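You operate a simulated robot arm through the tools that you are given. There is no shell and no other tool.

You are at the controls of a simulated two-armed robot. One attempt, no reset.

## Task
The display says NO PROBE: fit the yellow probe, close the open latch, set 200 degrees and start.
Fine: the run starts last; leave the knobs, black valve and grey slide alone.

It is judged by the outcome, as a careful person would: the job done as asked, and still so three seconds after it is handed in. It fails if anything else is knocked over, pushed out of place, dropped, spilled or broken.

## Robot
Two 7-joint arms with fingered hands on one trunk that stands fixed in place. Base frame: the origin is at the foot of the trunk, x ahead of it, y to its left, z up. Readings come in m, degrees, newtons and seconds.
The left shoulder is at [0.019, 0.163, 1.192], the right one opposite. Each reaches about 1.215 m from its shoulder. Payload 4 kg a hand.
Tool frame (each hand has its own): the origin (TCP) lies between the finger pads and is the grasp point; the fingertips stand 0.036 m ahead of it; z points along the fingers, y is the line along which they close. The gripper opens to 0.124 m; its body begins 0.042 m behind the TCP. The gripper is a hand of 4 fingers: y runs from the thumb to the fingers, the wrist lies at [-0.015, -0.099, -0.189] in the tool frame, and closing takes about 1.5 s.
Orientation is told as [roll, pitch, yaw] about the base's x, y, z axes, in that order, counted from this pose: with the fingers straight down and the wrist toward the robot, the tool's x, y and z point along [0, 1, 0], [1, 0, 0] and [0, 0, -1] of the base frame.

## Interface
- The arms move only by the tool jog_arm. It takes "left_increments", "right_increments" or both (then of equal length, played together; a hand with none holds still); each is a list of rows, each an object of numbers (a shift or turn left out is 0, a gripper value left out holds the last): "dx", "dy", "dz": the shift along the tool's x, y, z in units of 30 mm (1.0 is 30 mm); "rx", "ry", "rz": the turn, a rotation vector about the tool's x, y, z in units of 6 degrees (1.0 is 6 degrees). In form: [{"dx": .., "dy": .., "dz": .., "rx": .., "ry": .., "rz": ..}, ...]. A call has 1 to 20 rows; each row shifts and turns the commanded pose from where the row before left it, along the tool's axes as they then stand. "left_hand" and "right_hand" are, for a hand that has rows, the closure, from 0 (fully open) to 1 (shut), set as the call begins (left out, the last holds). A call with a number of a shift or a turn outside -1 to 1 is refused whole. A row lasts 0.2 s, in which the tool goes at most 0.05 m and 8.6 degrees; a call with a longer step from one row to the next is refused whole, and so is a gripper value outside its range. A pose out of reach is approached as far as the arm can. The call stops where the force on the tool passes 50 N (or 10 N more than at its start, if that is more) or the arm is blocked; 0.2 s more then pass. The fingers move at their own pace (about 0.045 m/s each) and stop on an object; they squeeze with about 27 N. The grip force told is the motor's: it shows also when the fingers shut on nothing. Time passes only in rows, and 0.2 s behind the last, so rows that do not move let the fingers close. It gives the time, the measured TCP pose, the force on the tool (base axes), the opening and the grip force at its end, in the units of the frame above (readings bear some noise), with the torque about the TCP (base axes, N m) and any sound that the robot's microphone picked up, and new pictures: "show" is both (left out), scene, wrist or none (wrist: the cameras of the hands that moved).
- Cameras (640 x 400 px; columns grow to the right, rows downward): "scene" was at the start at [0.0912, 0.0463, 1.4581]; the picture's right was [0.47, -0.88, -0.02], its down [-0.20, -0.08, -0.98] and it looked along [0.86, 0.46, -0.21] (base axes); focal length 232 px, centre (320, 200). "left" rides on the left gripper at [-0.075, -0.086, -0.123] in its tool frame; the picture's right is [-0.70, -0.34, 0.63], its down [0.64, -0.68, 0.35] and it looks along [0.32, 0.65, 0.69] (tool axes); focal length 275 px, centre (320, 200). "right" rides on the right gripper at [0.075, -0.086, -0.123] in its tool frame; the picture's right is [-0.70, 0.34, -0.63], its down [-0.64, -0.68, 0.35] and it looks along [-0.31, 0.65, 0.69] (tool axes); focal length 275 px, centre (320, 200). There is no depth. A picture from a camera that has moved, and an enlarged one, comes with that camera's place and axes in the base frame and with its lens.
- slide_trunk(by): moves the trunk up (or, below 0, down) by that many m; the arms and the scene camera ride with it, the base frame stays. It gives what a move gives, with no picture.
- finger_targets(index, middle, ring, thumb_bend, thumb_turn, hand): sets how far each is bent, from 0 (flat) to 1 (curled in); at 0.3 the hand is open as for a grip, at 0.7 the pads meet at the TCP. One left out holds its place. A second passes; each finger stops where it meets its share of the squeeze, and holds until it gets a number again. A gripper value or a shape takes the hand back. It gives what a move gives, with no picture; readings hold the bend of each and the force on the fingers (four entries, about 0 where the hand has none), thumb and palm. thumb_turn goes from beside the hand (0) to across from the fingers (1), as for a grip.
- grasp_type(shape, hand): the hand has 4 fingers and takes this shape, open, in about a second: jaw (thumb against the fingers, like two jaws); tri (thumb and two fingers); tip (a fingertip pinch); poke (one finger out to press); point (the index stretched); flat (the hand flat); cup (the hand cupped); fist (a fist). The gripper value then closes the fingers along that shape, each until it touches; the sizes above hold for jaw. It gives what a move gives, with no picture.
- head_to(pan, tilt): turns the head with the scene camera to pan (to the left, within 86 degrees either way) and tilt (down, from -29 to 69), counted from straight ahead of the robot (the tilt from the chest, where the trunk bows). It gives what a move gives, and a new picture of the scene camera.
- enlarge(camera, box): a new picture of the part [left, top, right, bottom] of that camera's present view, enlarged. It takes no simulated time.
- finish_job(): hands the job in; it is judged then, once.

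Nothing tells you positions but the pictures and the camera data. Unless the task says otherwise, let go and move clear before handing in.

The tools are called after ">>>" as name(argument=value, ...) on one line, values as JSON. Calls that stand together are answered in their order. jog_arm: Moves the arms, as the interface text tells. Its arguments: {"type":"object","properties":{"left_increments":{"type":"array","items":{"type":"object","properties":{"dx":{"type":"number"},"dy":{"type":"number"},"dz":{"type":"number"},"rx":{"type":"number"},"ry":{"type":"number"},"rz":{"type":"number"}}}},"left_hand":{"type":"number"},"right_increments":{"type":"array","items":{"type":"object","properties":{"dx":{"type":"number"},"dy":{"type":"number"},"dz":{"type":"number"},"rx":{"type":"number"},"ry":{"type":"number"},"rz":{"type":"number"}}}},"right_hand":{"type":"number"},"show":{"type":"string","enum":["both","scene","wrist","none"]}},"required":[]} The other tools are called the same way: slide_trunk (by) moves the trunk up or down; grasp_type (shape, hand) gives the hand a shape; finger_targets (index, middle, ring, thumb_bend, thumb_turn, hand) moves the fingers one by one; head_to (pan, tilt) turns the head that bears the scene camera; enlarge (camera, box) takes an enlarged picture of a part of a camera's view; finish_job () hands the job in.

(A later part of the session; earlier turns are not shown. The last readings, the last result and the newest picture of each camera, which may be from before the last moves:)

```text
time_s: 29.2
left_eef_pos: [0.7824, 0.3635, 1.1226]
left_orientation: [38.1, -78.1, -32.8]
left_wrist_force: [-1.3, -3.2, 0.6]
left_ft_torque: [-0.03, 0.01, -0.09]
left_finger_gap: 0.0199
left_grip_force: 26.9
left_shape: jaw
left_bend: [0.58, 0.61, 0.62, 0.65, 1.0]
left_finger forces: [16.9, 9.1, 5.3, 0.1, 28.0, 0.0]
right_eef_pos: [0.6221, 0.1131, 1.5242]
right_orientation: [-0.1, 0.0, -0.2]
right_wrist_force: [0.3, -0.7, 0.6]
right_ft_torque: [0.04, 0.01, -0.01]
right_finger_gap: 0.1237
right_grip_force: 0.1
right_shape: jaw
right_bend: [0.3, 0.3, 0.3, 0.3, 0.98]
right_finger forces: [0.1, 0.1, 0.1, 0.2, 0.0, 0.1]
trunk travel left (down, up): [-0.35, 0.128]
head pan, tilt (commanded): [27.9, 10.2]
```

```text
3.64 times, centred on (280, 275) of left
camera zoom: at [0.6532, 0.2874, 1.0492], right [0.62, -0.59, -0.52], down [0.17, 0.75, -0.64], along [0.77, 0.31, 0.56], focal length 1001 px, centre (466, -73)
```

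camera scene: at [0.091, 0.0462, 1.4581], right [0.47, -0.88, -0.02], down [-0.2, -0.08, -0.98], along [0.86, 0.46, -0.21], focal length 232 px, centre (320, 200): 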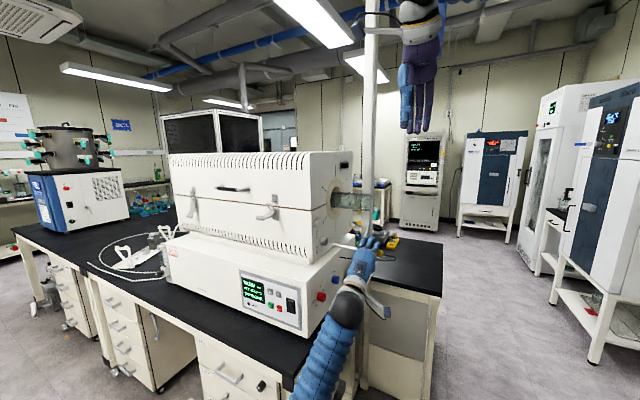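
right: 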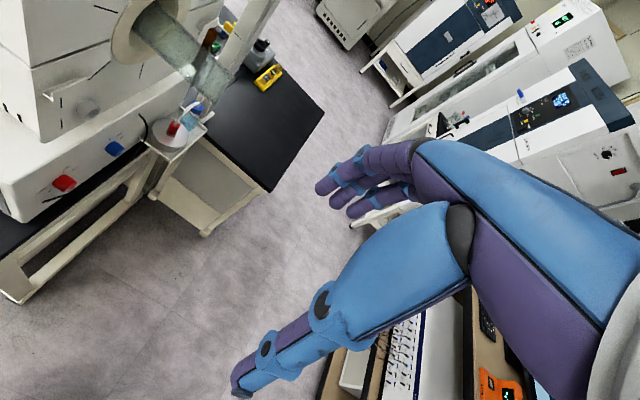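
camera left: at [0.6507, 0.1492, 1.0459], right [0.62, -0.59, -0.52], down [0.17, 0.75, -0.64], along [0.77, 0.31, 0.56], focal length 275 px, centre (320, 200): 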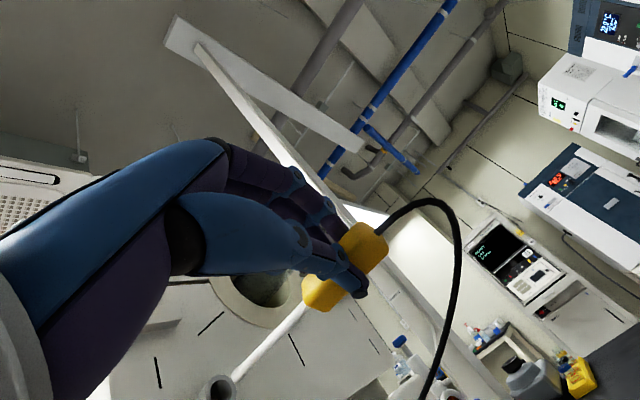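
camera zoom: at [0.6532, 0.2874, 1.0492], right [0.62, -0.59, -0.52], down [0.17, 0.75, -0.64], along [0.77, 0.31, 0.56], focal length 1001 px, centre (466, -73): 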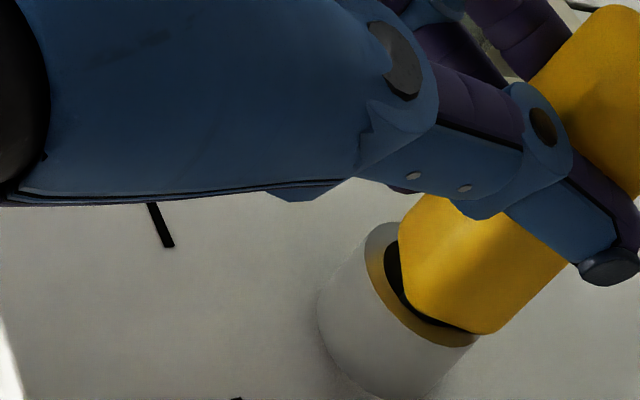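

The yellow body is seated against the socket (3 N). I'll open the fingers moderately to release it.

>>> jog_arm(left_increments=[{}, {}, {}, {}, {}], left_hand=0.5, show="none")

>>> enlarge(camera="left", box=[220, 180, 420, 330])

>>> enlarge(camera="right", box=[60, 50, 180, 170])

>>> enlarge(camera="scene", box=[235, 190, 375, 320])

```text
time_s: 30.4
left_eef_pos: [0.7828, 0.3636, 1.1228]
left_orientation: [38.0, -78.0, -32.6]
left_wrist_force: [-0.5, 0.5, 0.0]
left_ft_torque: [0.03, 0.0, 0.0]
left_finger_gap: 0.0616
left_grip_force: 0.1
left_shape: jaw
left_bend: [0.42, 0.46, 0.44, 0.56, 1.0]
left_finger forces: [0.0, 0.0, 0.1, 0.0, 0.0, 0.0]
right_eef_pos: [0.6228, 0.1122, 1.5224]
right_orientation: [0.0, 0.0, -0.1]
right_wrist_force: [-0.8, -0.3, 0.3]
right_ft_torque: [-0.04, 0.0, -0.01]
right_finger_gap: 0.1235
right_grip_force: 0.0
right_shape: jaw
right_bend: [0.3, 0.3, 0.3, 0.3, 0.98]
right_finger forces: [0.0, 0.0, 0.1, 0.1, 0.0, 0.0]
trunk travel left (down, up): [-0.35, 0.128]
head pan, tilt (commanded): [27.9, 10.2]
```

```text
2.67 times, centred on (320, 255) of left
camera zoom: at [0.6534, 0.288, 1.049], right [0.62, -0.59, -0.52], down [0.17, 0.75, -0.64], along [0.77, 0.31, 0.56], focal length 734 px, centre (320, 53)
```

zoom: 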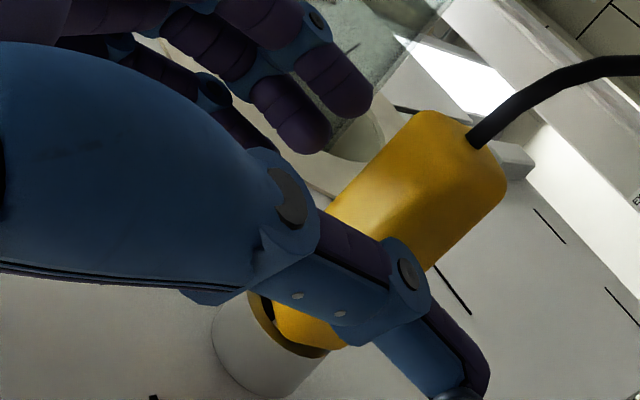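

```text
3.33 times, centred on (120, 110) of right
camera zoom: at [0.5365, 0.1877, 1.6464], right [0.34, -0.7, 0.63], down [-0.68, -0.64, -0.35], along [0.65, -0.32, -0.69], focal length 918 px, centre (987, 500)
```

zoom: 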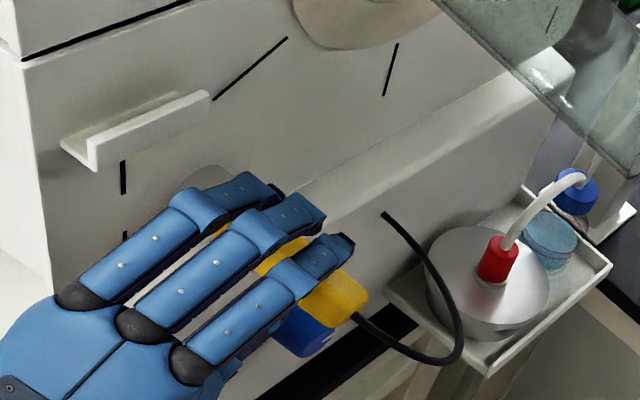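

```text
3.08 times, centred on (305, 255) of scene
camera zoom: at [0.0914, 0.0461, 1.4581], right [0.47, -0.88, -0.02], down [-0.2, -0.08, -0.98], along [0.86, 0.46, -0.21], focal length 713 px, centre (366, 31)
```

zoom: 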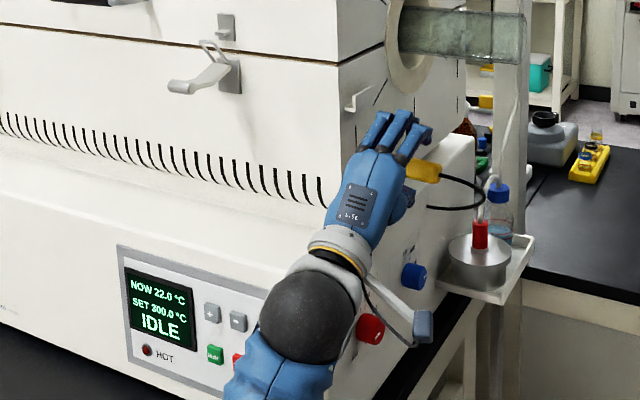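

The probe stays seated and the display still shows IDLE. I'll withdraw the hand straight back (−x) and slightly away from the furnace.

>>> jog_arm(left_increments=[{"dx": 0.03, "dy": -0.08, "dz": -0.5}, {"dx": 0.0, "dy": -0.14, "dz": -0.8}, {"dx": -0.1, "dy": -0.15, "dz": -0.95}, {"dx": -0.2, "dy": -0.15, "dz": -0.95}, {"dx": -0.2, "dy": -0.15, "dz": -0.95}, {}], show="both")

>>> enlarge(camera="right", box=[30, 40, 190, 170])

>>> enlarge(camera="scene", box=[235, 190, 395, 320])

```text
time_s: 31.8
left_eef_pos: [0.6602, 0.3385, 1.1209]
left_orientation: [37.9, -78.1, -32.4]
left_wrist_force: [0.0, 1.3, 0.2]
left_ft_torque: [0.01, 0.01, 0.03]
left_finger_gap: 0.0619
left_grip_force: 0.0
left_shape: jaw
left_bend: [0.42, 0.46, 0.44, 0.56, 1.0]
left_finger forces: [0.0, 0.0, 0.0, 0.0, 0.0, 0.0]
right_eef_pos: [0.6216, 0.1137, 1.5231]
right_orientation: [0.0, 0.0, -0.1]
right_wrist_force: [-0.2, 0.7, 0.1]
right_ft_torque: [0.0, 0.02, 0.02]
right_finger_gap: 0.1238
right_grip_force: 0.1
right_shape: jaw
right_bend: [0.3, 0.3, 0.3, 0.3, 0.98]
right_finger forces: [0.0, 0.0, 0.1, 0.0, 0.0, 0.0]
trunk travel left (down, up): [-0.35, 0.128]
head pan, tilt (commanded): [27.9, 10.2]
camera scene: at [0.0919, 0.0462, 1.458], right [0.47, -0.88, -0.02], down [-0.2, -0.08, -0.98], along [0.86, 0.46, -0.21], focal length 232 px, centre (320, 200)
camera left: at [0.5306, 0.2619, 1.0472], right [0.62, -0.59, -0.52], down [0.17, 0.75, -0.64], along [0.77, 0.31, 0.56], focal length 275 px, centre (320, 200)
```

scene: 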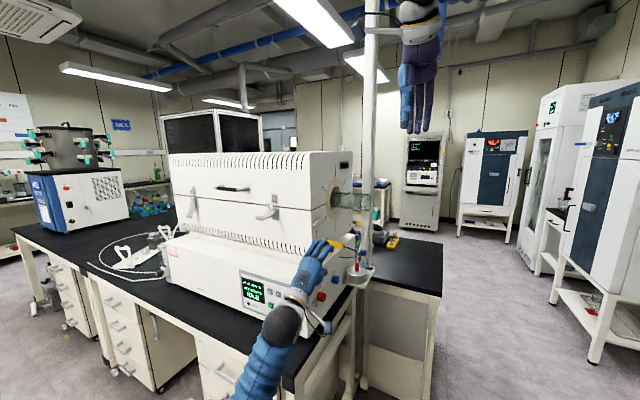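
left: 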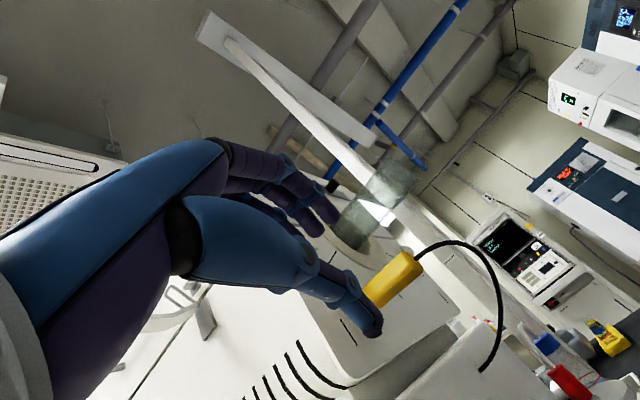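

```text
3.08 times, centred on (110, 105) of right
camera zoom: at [0.5371, 0.1879, 1.6461], right [0.34, -0.7, 0.63], down [-0.68, -0.64, -0.35], along [0.65, -0.32, -0.69], focal length 847 px, centre (966, 492)
```

zoom: 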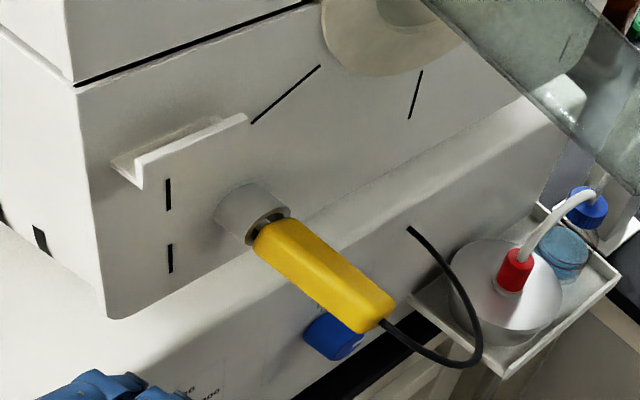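

```text
3.08 times, centred on (315, 255) of scene
camera zoom: at [0.0919, 0.0462, 1.458], right [0.47, -0.88, -0.02], down [-0.2, -0.08, -0.98], along [0.86, 0.46, -0.21], focal length 713 px, centre (335, 31)
```

zoom: 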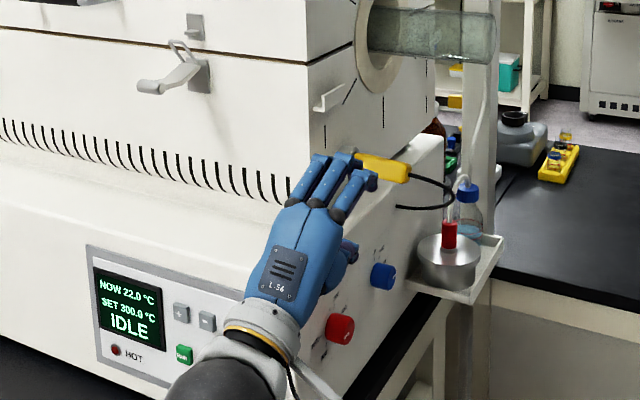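

The probe is fitted and the display reads IDLE. Next is the latch: I'll back the left hand off, straighten its orientation with fingers forward, and move it in front of the open latch.

>>> jog_arm(left_increments=[{"dy": -0.15, "dz": -1.0}, {"dy": -0.15, "dz": -1.0}, {"dy": -0.15, "dz": -1.0}, {"dy": 0.2, "dz": -0.5, "rx": -0.52, "ry": -0.33, "rz": -0.39}, {"dy": 0.5, "rx": -0.52, "ry": -0.33, "rz": -0.39}, {"dy": 0.8, "dx": 0.3, "rx": -0.52, "ry": -0.33, "rz": -0.39}, {"dy": 0.9, "dx": 0.5}, {"dy": 0.9, "dx": 0.8}, {"dy": 0.9, "dx": 0.8}, {"dy": 0.9, "dx": 0.8}, {"dx": 0.8}, {}], show="both")

```text
time_s: 34.4
left_eef_pos: [0.568, 0.4489, 1.276]
left_orientation: [-21.6, -89.5, 20.9]
left_wrist_force: [-0.2, 0.2, 0.9]
left_ft_torque: [0.0, 0.03, -0.02]
left_finger_gap: 0.0619
left_grip_force: 0.0
left_shape: jaw
left_bend: [0.42, 0.46, 0.44, 0.56, 1.0]
left_finger forces: [0.1, 0.2, 0.1, 0.0, 0.0, 0.0]
left hand out of reach, approached as far as the arm can: row 4
right_eef_pos: [0.6232, 0.112, 1.5236]
right_orientation: [0.1, 0.0, -0.1]
right_wrist_force: [0.6, 0.6, -0.4]
right_ft_torque: [0.05, 0.02, 0.04]
right_finger_gap: 0.1235
right_grip_force: 0.0
right_shape: jaw
right_bend: [0.3, 0.3, 0.3, 0.3, 0.98]
right_finger forces: [0.0, 0.0, 0.0, 0.1, 0.0, 0.2]
trunk travel left (down, up): [-0.35, 0.128]
head pan, tilt (commanded): [27.9, 10.2]
camera scene: at [0.0917, 0.0455, 1.4581], right [0.47, -0.88, -0.02], down [-0.2, -0.08, -0.98], along [0.86, 0.46, -0.21], focal length 232 px, centre (320, 200)
camera left: at [0.4437, 0.3765, 1.1907], right [0.62, -0.7, -0.34], down [0.35, 0.64, -0.69], along [0.7, 0.31, 0.64], focal length 275 px, centre (320, 200)
```

scene: 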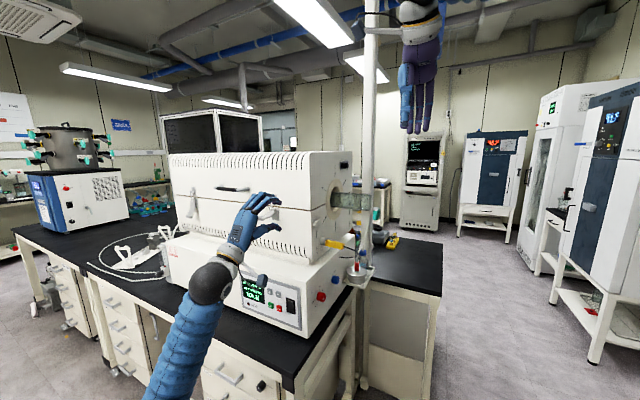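
left: 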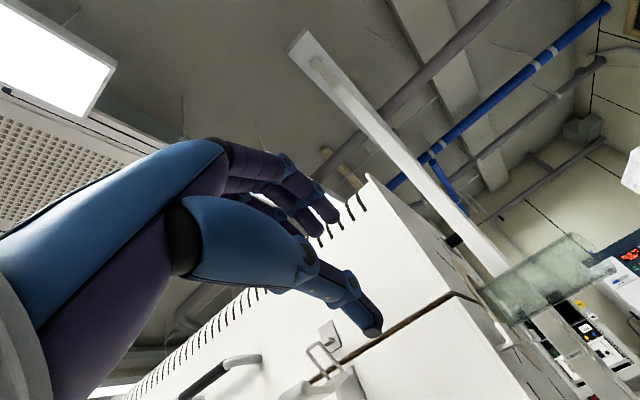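

The left hand is in front of the furnace with fingers forward. I'll switch to the poke shape and see where the fingertip sits relative to the hand.

>>> grasp_type(shape="poke", hand="left")

>>> enlarge(camera="left", box=[0, 0, 640, 400])

>>> enlarge(camera="scene", box=[180, 160, 340, 320])

```text
time_s: 35.3
left_eef_pos: [0.5664, 0.4507, 1.2752]
left_orientation: [-22.3, -89.4, 21.7]
left_wrist_force: [-0.1, -0.1, 0.5]
left_ft_torque: [0.01, 0.0, 0.04]
left_finger_gap: 0.0002
left_grip_force: 0.0
left_shape: poke
left_bend: [0.7, 0.7, 0.99, 0.0, 1.0]
left_finger forces: [0.1, 0.1, 0.0, 0.0, 0.1, 0.1]
right_eef_pos: [0.6222, 0.1146, 1.5249]
right_orientation: [0.0, 0.0, -0.1]
right_wrist_force: [0.1, -0.5, -0.7]
right_ft_torque: [0.03, -0.03, 0.0]
right_finger_gap: 0.1235
right_grip_force: 0.1
right_shape: jaw
right_bend: [0.3, 0.3, 0.3, 0.3, 0.98]
right_finger forces: [0.0, 0.0, 0.0, 0.0, 0.0, 0.0]
trunk travel left (down, up): [-0.35, 0.128]
head pan, tilt (commanded): [27.9, 10.2]
```

```text
1.00 times, centred on (320, 200) of left (not enlarged: the box is as wide or as high as the picture)
camera zoom: at [0.4434, 0.3767, 1.1906], right [0.62, -0.7, -0.34], down [0.35, 0.64, -0.69], along [0.7, 0.31, 0.64], focal length 275 px, centre (320, 200)
```

zoom: 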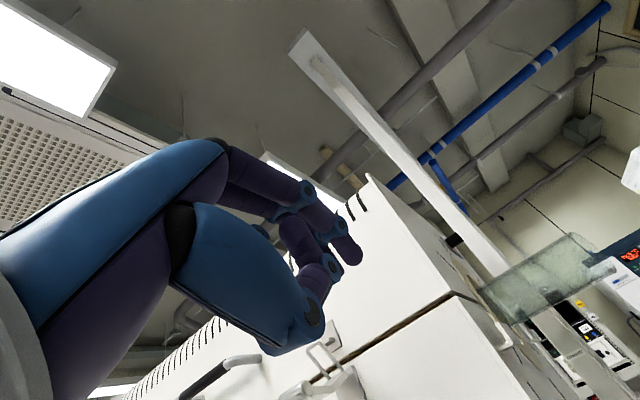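

```text
2.50 times, centred on (260, 240) of scene
camera zoom: at [0.0914, 0.0461, 1.4581], right [0.47, -0.88, -0.02], down [-0.2, -0.08, -0.98], along [0.86, 0.46, -0.21], focal length 579 px, centre (470, 100)
```

zoom: 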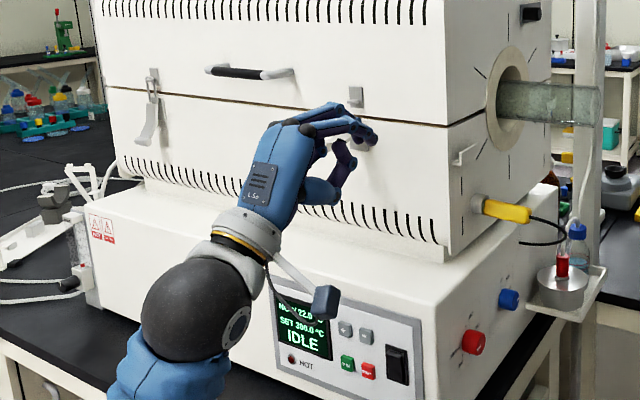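

>>> grasp_type(shape="point", hand="left")

>>> enlarge(camera="left", box=[160, 80, 480, 400])

>>> enlarge(camera="scene", box=[220, 170, 320, 270])

```text
time_s: 36.2
left_eef_pos: [0.5675, 0.451, 1.2755]
left_orientation: [-23.0, -89.5, 22.4]
left_wrist_force: [-1.1, 0.9, 0.8]
left_ft_torque: [-0.02, -0.02, 0.01]
left_finger_gap: 0.1163
left_grip_force: 0.1
left_shape: point
left_bend: [0.32, 1.0, 1.0, 1.0, 0.89]
left_finger forces: [0.0, 0.0, 0.0, 0.0, 0.0, 0.0]
right_eef_pos: [0.6212, 0.1125, 1.5241]
right_orientation: [0.1, 0.1, -0.1]
right_wrist_force: [0.7, -0.2, -0.4]
right_ft_torque: [0.03, -0.04, -0.03]
right_finger_gap: 0.1237
right_grip_force: 0.0
right_shape: jaw
right_bend: [0.3, 0.3, 0.3, 0.3, 0.98]
right_finger forces: [0.1, 0.0, 0.0, 0.0, 0.1, 0.0]
trunk travel left (down, up): [-0.35, 0.128]
head pan, tilt (commanded): [27.9, 10.2]
```

```text
1.25 times, centred on (320, 240) of left
camera zoom: at [0.4433, 0.3768, 1.1905], right [0.62, -0.7, -0.34], down [0.35, 0.64, -0.69], along [0.7, 0.31, 0.64], focal length 344 px, centre (320, 150)
```

zoom: 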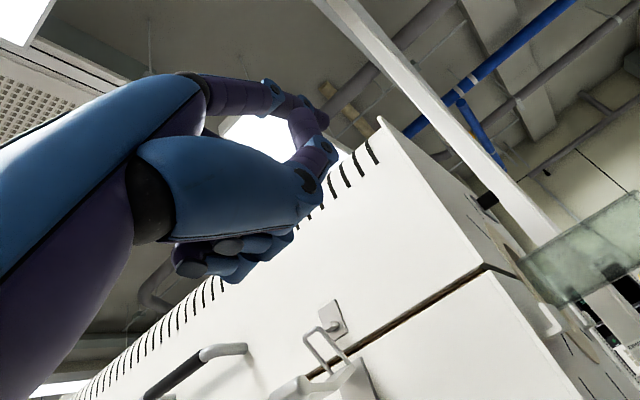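

```text
4.00 times, centred on (270, 220) of scene
camera zoom: at [0.0913, 0.0462, 1.4581], right [0.47, -0.88, -0.02], down [-0.2, -0.08, -0.98], along [0.86, 0.46, -0.21], focal length 927 px, centre (520, 120)
```

zoom: 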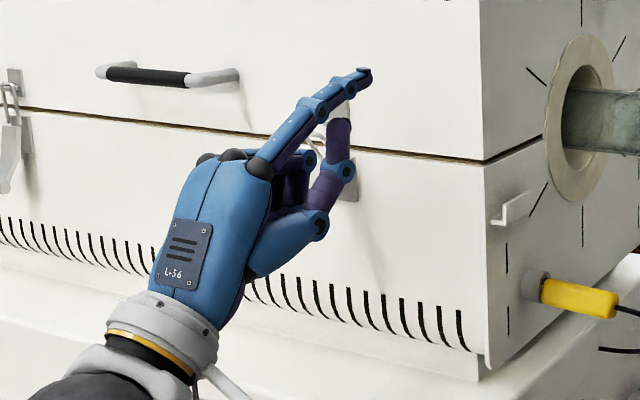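

>>> jog_arm(left_increments=[{}, {}, {}], show="none")

>>> enlarge(camera="scene", box=[220, 170, 320, 270])

>>> enlarge(camera="left", box=[160, 80, 480, 400])

```text
time_s: 37.0
left_eef_pos: [0.5672, 0.4502, 1.2751]
left_orientation: [-23.0, -89.5, 22.4]
left_wrist_force: [-0.2, 0.1, -0.1]
left_ft_torque: [0.03, -0.02, -0.03]
left_finger_gap: 0.116
left_grip_force: 0.1
left_shape: point
left_bend: [0.32, 1.0, 1.0, 1.0, 0.89]
left_finger forces: [0.0, 0.1, 0.1, 0.0, 0.1, 0.0]
right_eef_pos: [0.6214, 0.1127, 1.5222]
right_orientation: [-0.1, 0.1, -0.1]
right_wrist_force: [-0.1, -1.2, 0.7]
right_ft_torque: [-0.01, 0.0, 0.0]
right_finger_gap: 0.1233
right_grip_force: 0.1
right_shape: jaw
right_bend: [0.3, 0.3, 0.3, 0.3, 0.98]
right_finger forces: [0.0, 0.1, 0.0, 0.0, 0.0, 0.1]
trunk travel left (down, up): [-0.35, 0.128]
head pan, tilt (commanded): [27.9, 10.2]
```

```text
4.00 times, centred on (270, 220) of scene
camera zoom: at [0.0913, 0.0462, 1.4581], right [0.47, -0.88, -0.02], down [-0.2, -0.08, -0.98], along [0.86, 0.46, -0.21], focal length 927 px, centre (520, 120)
```

zoom: 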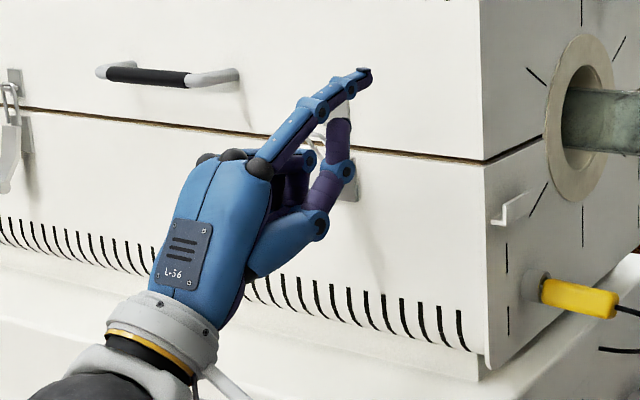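

```text
1.25 times, centred on (320, 240) of left
camera zoom: at [0.4433, 0.3768, 1.1905], right [0.62, -0.7, -0.34], down [0.35, 0.64, -0.69], along [0.7, 0.31, 0.64], focal length 344 px, centre (320, 150)
```

zoom: 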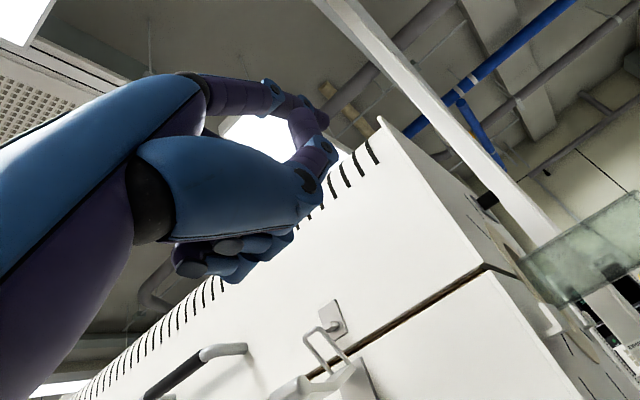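

The carried-over closure of 0.5 was bending the index. I'll set the closure to 0 so the pointing finger is fully stretched.

>>> jog_arm(left_increments=[{}, {}, {}, {}], left_hand=0, show="none")

>>> enlarge(camera="scene", box=[220, 170, 320, 270])

>>> enlarge(camera="left", box=[160, 80, 480, 400])

```text
time_s: 38.0
left_eef_pos: [0.5671, 0.4505, 1.274]
left_orientation: [-23.0, -89.5, 22.7]
left_wrist_force: [0.1, 0.5, 0.2]
left_ft_torque: [-0.02, -0.01, -0.02]
left_finger_gap: 0.1165
left_grip_force: 0.0
left_shape: point
left_bend: [0.32, 1.0, 1.0, 1.0, 0.89]
left_finger forces: [0.0, 0.0, 0.1, 0.0, 0.0, 0.1]
right_eef_pos: [0.6233, 0.1124, 1.5241]
right_orientation: [0.0, 0.0, 0.0]
right_wrist_force: [-0.4, -0.7, 0.1]
right_ft_torque: [-0.01, 0.02, 0.02]
right_finger_gap: 0.1237
right_grip_force: 0.0
right_shape: jaw
right_bend: [0.3, 0.3, 0.3, 0.3, 0.98]
right_finger forces: [0.1, 0.0, 0.1, 0.0, 0.0, 0.0]
trunk travel left (down, up): [-0.35, 0.128]
head pan, tilt (commanded): [27.9, 10.2]
```

```text
4.00 times, centred on (270, 220) of scene
camera zoom: at [0.0913, 0.0462, 1.4581], right [0.47, -0.88, -0.02], down [-0.2, -0.08, -0.98], along [0.86, 0.46, -0.21], focal length 927 px, centre (520, 120)
```

zoom: 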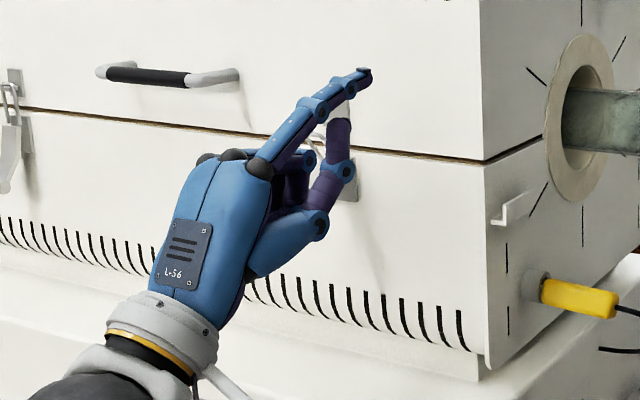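

```text
1.25 times, centred on (320, 240) of left
camera zoom: at [0.4433, 0.3768, 1.1906], right [0.62, -0.7, -0.34], down [0.35, 0.64, -0.69], along [0.7, 0.31, 0.64], focal length 344 px, centre (320, 150)
```

zoom: 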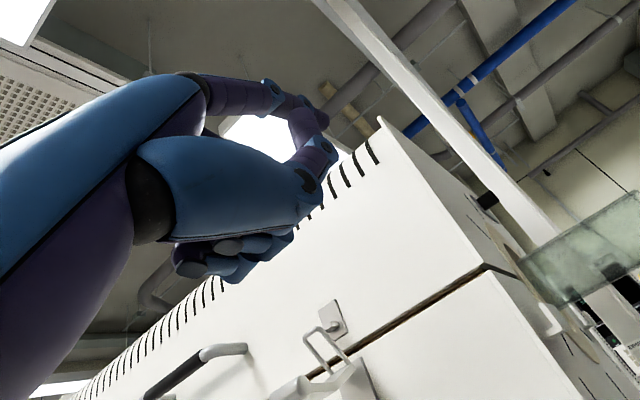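

I'll set the fingers directly instead: index straight, the others curled, thumb tucked to the side.

>>> finger_targets(hand="left", index=0.0, middle=1.0, ring=1.0, thumb_bend=0.5, thumb_turn=0.3)

>>> enlarge(camera="scene", box=[220, 170, 320, 270])

>>> enlarge(camera="left", box=[160, 80, 480, 400])

```text
time_s: 39.0
left_eef_pos: [0.5675, 0.45, 1.2763]
left_orientation: [-22.9, -89.5, 22.3]
left_wrist_force: [0.7, 1.1, 1.1]
left_ft_torque: [0.01, 0.0, 0.0]
left_finger_gap: 0.1568
left_grip_force: 0.0
left_shape: fingers
left_bend: [0.0, 1.0, 1.0, 0.5, 0.3]
left_finger forces: [0.0, 0.0, 0.0, 0.1, 0.0, 0.0]
right_eef_pos: [0.6226, 0.1136, 1.5233]
right_orientation: [0.0, 0.0, -0.1]
right_wrist_force: [-0.4, 0.7, 0.0]
right_ft_torque: [0.01, 0.0, 0.01]
right_finger_gap: 0.1236
right_grip_force: 0.0
right_shape: jaw
right_bend: [0.3, 0.3, 0.3, 0.3, 0.98]
right_finger forces: [0.0, 0.0, 0.1, 0.1, 0.0, 0.0]
trunk travel left (down, up): [-0.35, 0.128]
head pan, tilt (commanded): [27.9, 10.2]
```

```text
4.00 times, centred on (270, 220) of scene
camera zoom: at [0.0913, 0.0462, 1.4581], right [0.47, -0.88, -0.02], down [-0.2, -0.08, -0.98], along [0.86, 0.46, -0.21], focal length 927 px, centre (520, 120)
```

zoom: 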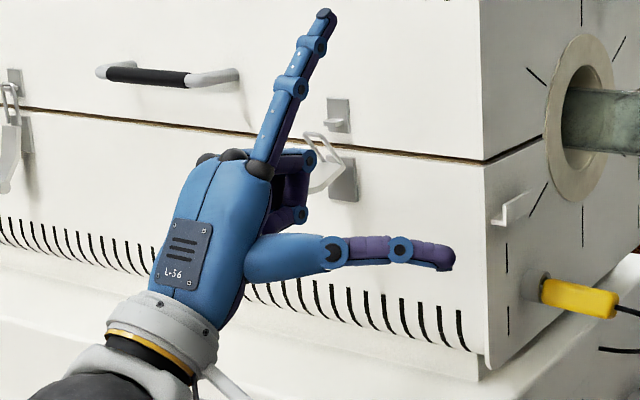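

```text
1.25 times, centred on (320, 240) of left
camera zoom: at [0.4433, 0.3768, 1.1905], right [0.62, -0.7, -0.34], down [0.35, 0.64, -0.69], along [0.7, 0.31, 0.64], focal length 344 px, centre (320, 150)
```

zoom: 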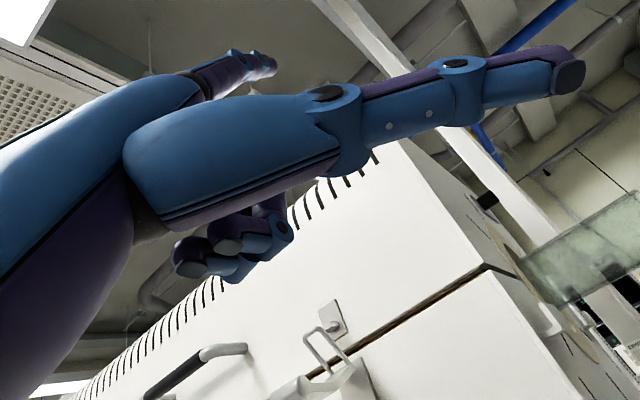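

With the index straight it lines up with the palm plane, so I'll tuck the thumb and pitch the hand back by about 50° so the straight index points forward (+x).

>>> finger_targets(hand="left", index=0.0, middle=1.0, ring=1.0, thumb_bend=1.0, thumb_turn=0.9)

>>> jog_arm(left_increments=[{"rx": 1, "dx": 0.5, "dz": -0.3}, {"rx": 1, "dx": 0.5, "dz": -0.3}, {"rx": 1, "dx": 0.5}, {"rx": 1, "dx": 0.5}, {"rx": 1, "dx": 0.5}, {"rx": 1, "dx": 0.5}, {"rx": 1, "dx": 0.5}, {"rx": 1, "dx": 0.5}, {}], show="both")

```text
time_s: 40.0
left_eef_pos: [0.5676, 0.4498, 1.2749]
left_orientation: [-23.1, -89.4, 22.5]
left_wrist_force: [-0.4, -1.5, 0.1]
left_ft_torque: [-0.01, -0.02, -0.01]
left_finger_gap: 0.0447
left_grip_force: 0.0
left_shape: fingers
left_bend: [0.0, 1.0, 1.0, 1.0, 0.92]
left_finger forces: [0.1, 0.0, 0.0, 0.1, 0.1, 0.0]
right_eef_pos: [0.6219, 0.1143, 1.5242]
right_orientation: [0.1, 0.1, -0.1]
right_wrist_force: [-1.0, -0.6, -0.1]
right_ft_torque: [0.0, 0.01, -0.01]
right_finger_gap: 0.1238
right_grip_force: 0.0
right_shape: jaw
right_bend: [0.3, 0.3, 0.3, 0.3, 0.98]
right_finger forces: [0.0, 0.0, 0.1, 0.0, 0.1, 0.0]
trunk travel left (down, up): [-0.35, 0.128]
head pan, tilt (commanded): [27.9, 10.2]
```

```text
time_s: 42.0
left_eef_pos: [0.5509, 0.5691, 1.2748]
left_orientation: [-0.2, -41.5, -0.4]
left_wrist_force: [0.1, -1.1, -0.4]
left_ft_torque: [-0.02, 0.0, 0.02]
left_finger_gap: 0.045
left_grip_force: 0.1
left_shape: fingers
left_bend: [0.0, 1.0, 1.0, 1.0, 0.92]
left_finger forces: [0.1, 0.0, 0.0, 0.0, 0.0, 0.1]
right_eef_pos: [0.6221, 0.114, 1.5232]
right_orientation: [0.0, 0.0, -0.1]
right_wrist_force: [0.1, -0.6, 0.3]
right_ft_torque: [-0.02, -0.01, -0.03]
right_finger_gap: 0.1237
right_grip_force: 0.1
right_shape: jaw
right_bend: [0.3, 0.3, 0.3, 0.3, 0.98]
right_finger forces: [0.1, 0.1, 0.0, 0.0, 0.1, 0.0]
trunk travel left (down, up): [-0.35, 0.128]
head pan, tilt (commanded): [27.9, 10.2]
camera scene: at [0.0913, 0.0463, 1.458], right [0.47, -0.88, -0.02], down [-0.2, -0.08, -0.98], along [0.86, 0.46, -0.21], focal length 232 px, centre (320, 200)
camera left: at [0.4032, 0.4973, 1.3101], right [0.16, -0.7, -0.7], down [-0.27, 0.65, -0.71], along [0.95, 0.31, -0.09], focal length 275 px, centre (320, 200)
```

scene: 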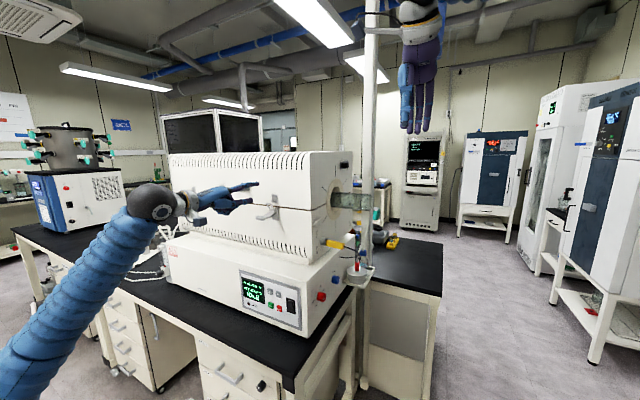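
left: 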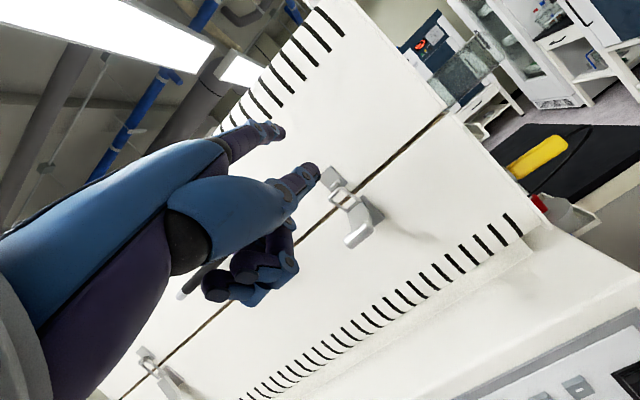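

The index now points toward the furnace and the latch is visible in both views. I'll zoom in to measure the fingertip and latch positions.

>>> enlarge(camera="scene", box=[190, 165, 300, 235])

>>> enlarge(camera="left", box=[220, 100, 420, 260])

>>> enlarge(camera="left", box=[300, 150, 400, 260])

```text
5.71 times, centred on (245, 200) of scene
camera zoom: at [0.0913, 0.0463, 1.458], right [0.47, -0.88, -0.02], down [-0.2, -0.08, -0.98], along [0.86, 0.46, -0.21], focal length 1324 px, centre (749, 200)
```

zoom: 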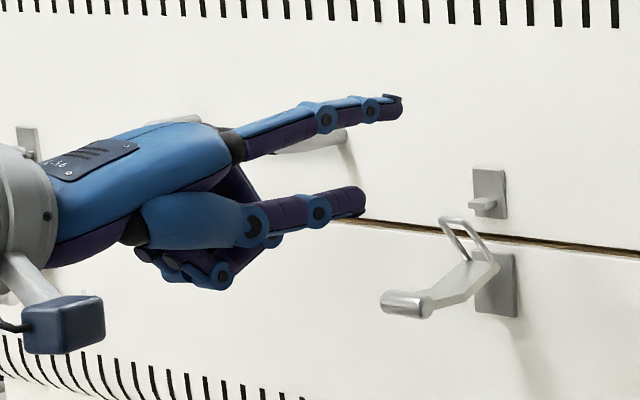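

```text
2.50 times, centred on (320, 180) of left
camera zoom: at [0.4032, 0.4973, 1.3101], right [0.16, -0.7, -0.7], down [-0.27, 0.65, -0.71], along [0.95, 0.31, -0.09], focal length 688 px, centre (320, 250)
```

zoom: 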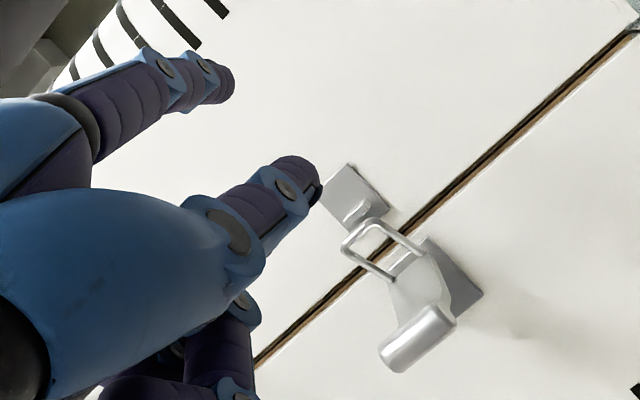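

```text
3.64 times, centred on (350, 205) of left
camera zoom: at [0.4032, 0.4973, 1.3101], right [0.16, -0.7, -0.7], down [-0.27, 0.65, -0.71], along [0.95, 0.31, -0.09], focal length 1001 px, centre (211, 182)
```

zoom: 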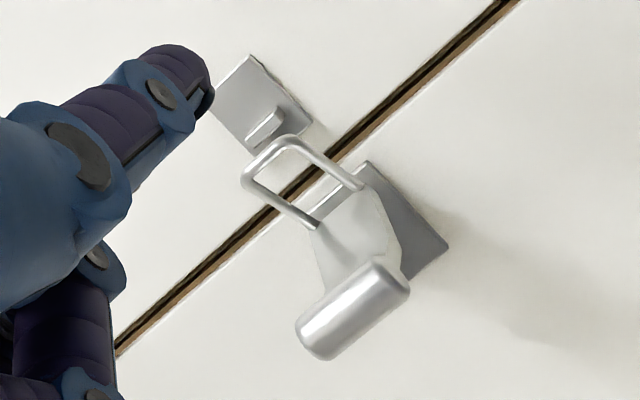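

The lever's roller end is near [0.655, 0.576, 1.238] and my fingertip near [0.640, 0.557, 1.357]. I'll move the index over the roller, just above it, ready to press the lever down.

>>> jog_arm(left_increments=[{"dx": 0.16, "dy": -0.295, "dz": 0.685}, {"dx": 0.16, "dy": -0.295, "dz": 0.685}, {"dx": 0.16, "dy": -0.295, "dz": 0.685}, {"dx": 0.16, "dy": -0.295, "dz": 0.685}, {}], show="none")

>>> enlarge(camera="scene", box=[190, 165, 300, 235])

>>> enlarge(camera="left", box=[200, 60, 400, 220])

```text
time_s: 43.2
left_eef_pos: [0.5777, 0.5879, 1.1911]
left_orientation: [-0.2, -41.5, -0.5]
left_wrist_force: [0.4, -0.6, 0.6]
left_ft_torque: [-0.01, -0.01, 0.0]
left_finger_gap: 0.0451
left_grip_force: 0.1
left_shape: fingers
left_bend: [0.0, 1.0, 1.0, 1.0, 0.92]
left_finger forces: [0.1, 0.1, 0.1, 0.1, 0.0, 0.0]
right_eef_pos: [0.6219, 0.111, 1.5237]
right_orientation: [0.1, -0.1, -0.1]
right_wrist_force: [-0.2, -0.5, -0.4]
right_ft_torque: [-0.01, -0.02, -0.01]
right_finger_gap: 0.1234
right_grip_force: 0.1
right_shape: jaw
right_bend: [0.3, 0.3, 0.3, 0.3, 0.98]
right_finger forces: [0.1, 0.1, 0.0, 0.0, 0.1, 0.0]
trunk travel left (down, up): [-0.35, 0.128]
head pan, tilt (commanded): [27.9, 10.2]
```

```text
5.71 times, centred on (245, 200) of scene
camera zoom: at [0.091, 0.046, 1.4582], right [0.47, -0.88, -0.02], down [-0.2, -0.08, -0.98], along [0.86, 0.46, -0.21], focal length 1324 px, centre (749, 200)
```

zoom: 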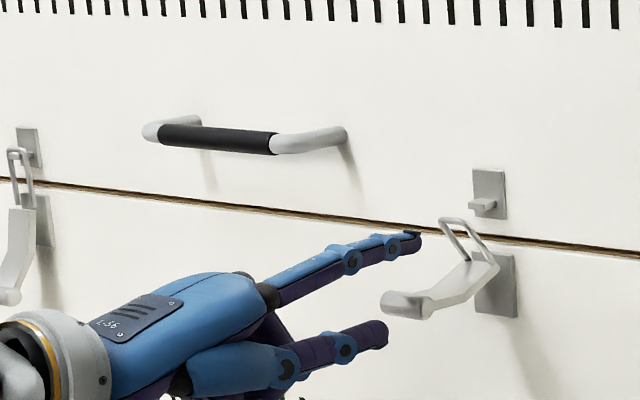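

```text
2.50 times, centred on (300, 140) of left
camera zoom: at [0.4314, 0.5161, 1.2258], right [0.16, -0.7, -0.7], down [-0.27, 0.65, -0.71], along [0.95, 0.31, -0.09], focal length 688 px, centre (370, 350)
```

zoom: 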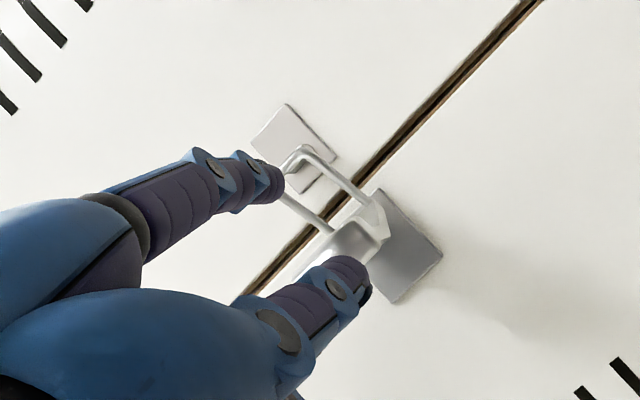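

The index is directly above the roller. I'll press down 50 mm gradually.

>>> jog_arm(left_increments=[{"dy": -0.22, "dz": 0.25}, {"dy": -0.22, "dz": 0.25}, {"dy": -0.22, "dz": 0.25}, {"dy": -0.22, "dz": 0.25}, {}], show="none")

>>> enlarge(camera="scene", box=[190, 165, 300, 235])

>>> enlarge(camera="left", box=[200, 60, 400, 220])

```text
time_s: 44.4
left_eef_pos: [0.5788, 0.5877, 1.1502]
left_orientation: [-0.2, -41.5, -0.4]
left_wrist_force: [0.8, 0.6, 1.3]
left_ft_torque: [-0.12, -0.08, 0.13]
left_finger_gap: 0.0476
left_grip_force: 0.5
left_shape: fingers
left_bend: [0.0, 1.0, 1.0, 1.0, 0.92]
left_finger forces: [2.0, 0.1, 0.0, 0.0, 0.0, 0.0]
right_eef_pos: [0.6221, 0.113, 1.5237]
right_orientation: [0.0, 0.0, 0.0]
right_wrist_force: [0.1, 0.2, -0.8]
right_ft_torque: [0.0, 0.01, 0.02]
right_finger_gap: 0.1239
right_grip_force: 0.1
right_shape: jaw
right_bend: [0.3, 0.3, 0.3, 0.3, 0.98]
right_finger forces: [0.1, 0.0, 0.1, 0.0, 0.0, 0.1]
trunk travel left (down, up): [-0.35, 0.128]
head pan, tilt (commanded): [27.9, 10.2]
```

```text
5.71 times, centred on (245, 200) of scene
camera zoom: at [0.0911, 0.0462, 1.4581], right [0.47, -0.88, -0.02], down [-0.2, -0.08, -0.98], along [0.86, 0.46, -0.21], focal length 1324 px, centre (749, 200)
```

zoom: 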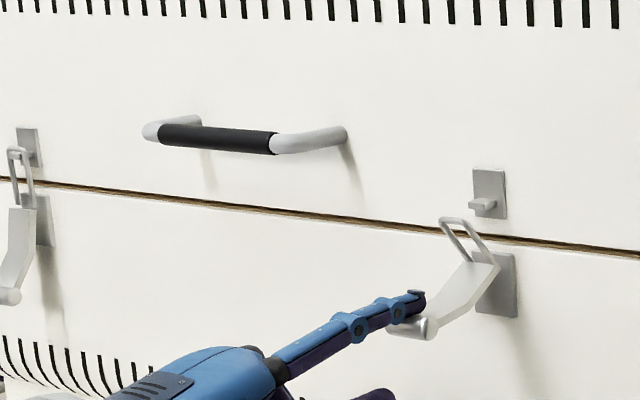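

```text
2.50 times, centred on (300, 140) of left
camera zoom: at [0.4317, 0.5154, 1.1849], right [0.16, -0.7, -0.7], down [-0.27, 0.65, -0.71], along [0.95, 0.31, -0.09], focal length 688 px, centre (370, 350)
```

zoom: 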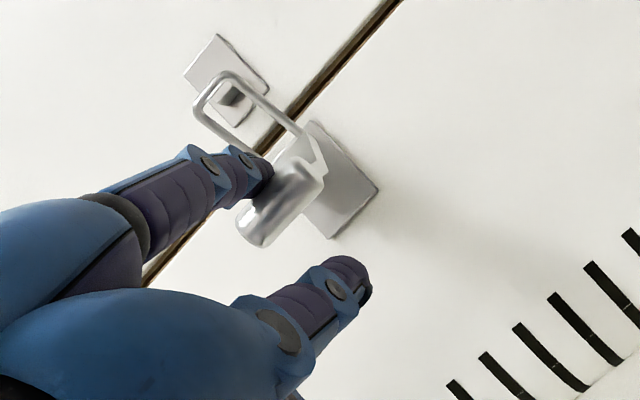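

The lever is rotating down with only about 2 N. I'll continue down and forward to swing it in.

>>> jog_arm(left_increments=[{"dy": -0.06, "dz": 0.3}, {"dy": -0.06, "dz": 0.3}, {"dy": -0.04, "dz": 0.3}, {}], show="none")

>>> enlarge(camera="scene", box=[190, 165, 300, 235])

>>> enlarge(camera="left", box=[200, 60, 400, 220])

```text
time_s: 45.4
left_eef_pos: [0.5927, 0.5876, 1.1265]
left_orientation: [-0.3, -41.6, -0.4]
left_wrist_force: [-0.9, -0.2, 0.2]
left_ft_torque: [-0.02, -0.03, 0.02]
left_finger_gap: 0.0452
left_grip_force: 0.0
left_shape: fingers
left_bend: [0.0, 1.0, 1.0, 1.0, 0.92]
left_finger forces: [0.3, 0.1, 0.0, 0.0, 0.0, 0.0]
right_eef_pos: [0.6231, 0.1134, 1.5225]
right_orientation: [0.1, 0.0, 0.0]
right_wrist_force: [-0.7, 0.4, -0.3]
right_ft_torque: [0.03, 0.0, -0.02]
right_finger_gap: 0.1235
right_grip_force: 0.1
right_shape: jaw
right_bend: [0.3, 0.3, 0.3, 0.3, 0.98]
right_finger forces: [0.0, 0.0, 0.0, 0.0, 0.0, 0.1]
trunk travel left (down, up): [-0.35, 0.128]
head pan, tilt (commanded): [27.9, 10.2]
```

```text
5.71 times, centred on (245, 200) of scene
camera zoom: at [0.0911, 0.0462, 1.4581], right [0.47, -0.88, -0.02], down [-0.2, -0.08, -0.98], along [0.86, 0.46, -0.21], focal length 1324 px, centre (749, 200)
```

zoom: 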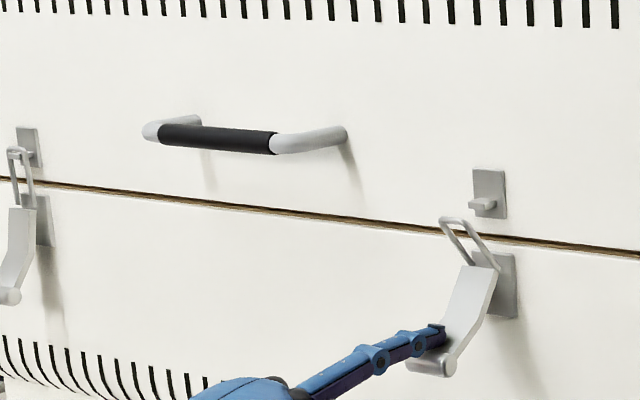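

```text
2.50 times, centred on (300, 140) of left
camera zoom: at [0.4462, 0.5158, 1.1627], right [0.16, -0.7, -0.7], down [-0.27, 0.65, -0.71], along [0.95, 0.31, -0.09], focal length 688 px, centre (370, 350)
```

zoom: 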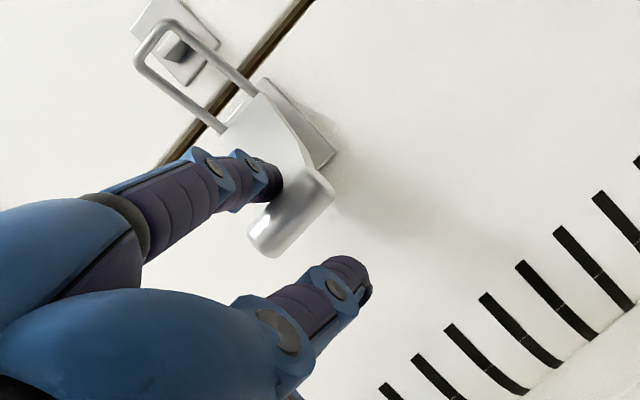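

The lever is about 60° down. I'll push it inward (+x) to close it.

>>> jog_arm(left_increments=[{"dy": 0.1, "dz": 0.28}, {"dy": 0.1, "dz": 0.28}, {"dy": 0.1, "dz": 0.28}, {}], show="none")

>>> enlarge(camera="scene", box=[190, 165, 300, 235])

>>> enlarge(camera="left", box=[200, 40, 400, 200])

```text
time_s: 46.4
left_eef_pos: [0.6163, 0.5876, 1.1148]
left_orientation: [-0.3, -41.6, -0.3]
left_wrist_force: [-1.2, -0.3, 0.1]
left_ft_torque: [0.0, -0.06, -0.04]
left_finger_gap: 0.0449
left_grip_force: 0.2
left_shape: fingers
left_bend: [0.0, 1.0, 1.0, 1.0, 0.92]
left_finger forces: [0.5, 0.0, 0.0, 0.0, 0.1, 0.0]
right_eef_pos: [0.6226, 0.1142, 1.5244]
right_orientation: [0.0, -0.1, -0.1]
right_wrist_force: [-0.4, 0.5, -1.4]
right_ft_torque: [0.0, -0.01, -0.01]
right_finger_gap: 0.1241
right_grip_force: 0.1
right_shape: jaw
right_bend: [0.3, 0.3, 0.3, 0.3, 0.98]
right_finger forces: [0.1, 0.1, 0.0, 0.0, 0.0, 0.0]
trunk travel left (down, up): [-0.35, 0.128]
head pan, tilt (commanded): [27.9, 10.2]
```

```text
5.71 times, centred on (245, 200) of scene
camera zoom: at [0.091, 0.0463, 1.4581], right [0.47, -0.88, -0.02], down [-0.2, -0.08, -0.98], along [0.86, 0.46, -0.21], focal length 1324 px, centre (749, 200)
```

zoom: 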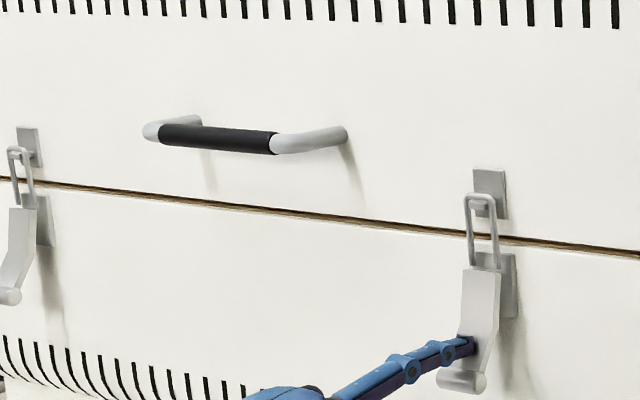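

```text
2.50 times, centred on (300, 120) of left
camera zoom: at [0.4694, 0.5145, 1.1498], right [0.16, -0.7, -0.7], down [-0.27, 0.65, -0.71], along [0.95, 0.31, -0.09], focal length 688 px, centre (370, 400)
```

zoom: 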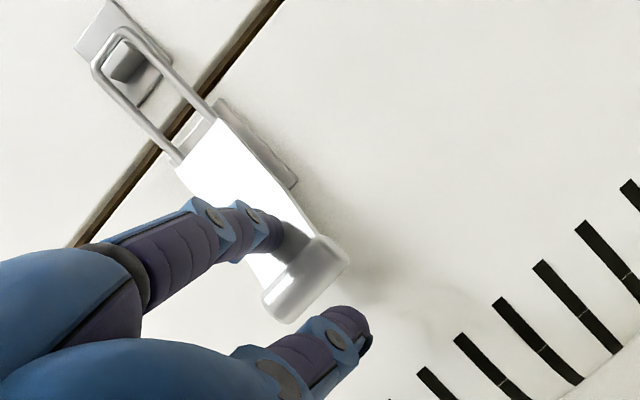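

The bail has swung onto the catch and the lever is almost vertical. I'll push a bit more until it seats firmly.

>>> jog_arm(left_increments=[{"dy": 0.15, "dz": 0.13}, {"dy": 0.15, "dz": 0.13}, {}], show="none")

>>> enlarge(camera="scene", box=[190, 165, 300, 235])

>>> enlarge(camera="left", box=[200, 40, 400, 200])

```text
time_s: 47.2
left_eef_pos: [0.6252, 0.5878, 1.1161]
left_orientation: [-0.2, -41.7, -0.3]
left_wrist_force: [-21.2, 0.2, 2.1]
left_ft_torque: [-0.03, -1.98, -0.29]
left_finger_gap: 0.0497
left_grip_force: 8.7
left_shape: fingers
left_bend: [0.0, 1.0, 1.0, 1.0, 0.92]
left_finger forces: [17.6, 0.0, 0.1, 0.0, 0.0, 0.1]
right_eef_pos: [0.619, 0.1137, 1.5257]
right_orientation: [0.0, -0.1, 0.0]
right_wrist_force: [0.6, 0.1, 0.0]
right_ft_torque: [0.01, -0.02, -0.01]
right_finger_gap: 0.1237
right_grip_force: 0.1
right_shape: jaw
right_bend: [0.3, 0.3, 0.3, 0.3, 0.98]
right_finger forces: [0.0, 0.0, 0.0, 0.1, 0.1, 0.1]
trunk travel left (down, up): [-0.35, 0.128]
head pan, tilt (commanded): [27.9, 10.2]
```

```text
5.71 times, centred on (245, 200) of scene
camera zoom: at [0.0884, 0.0461, 1.4583], right [0.47, -0.88, -0.02], down [-0.19, -0.08, -0.98], along [0.86, 0.46, -0.21], focal length 1324 px, centre (749, 200)
```

zoom: 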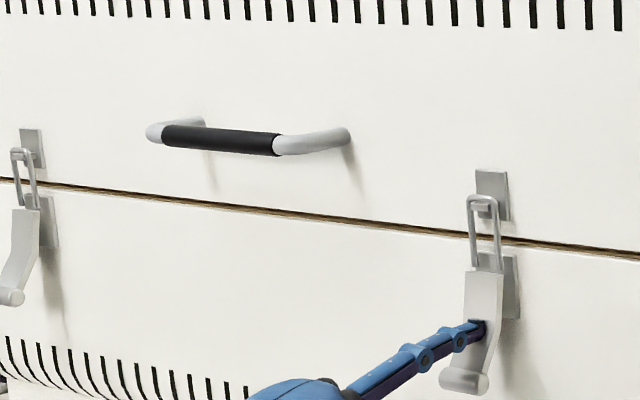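

```text
2.50 times, centred on (300, 120) of left
camera zoom: at [0.4793, 0.5148, 1.1512], right [0.16, -0.7, -0.7], down [-0.27, 0.65, -0.71], along [0.95, 0.31, -0.09], focal length 688 px, centre (370, 400)
```

zoom: 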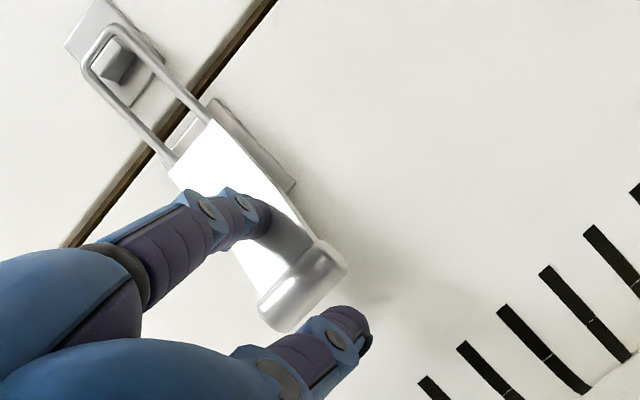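

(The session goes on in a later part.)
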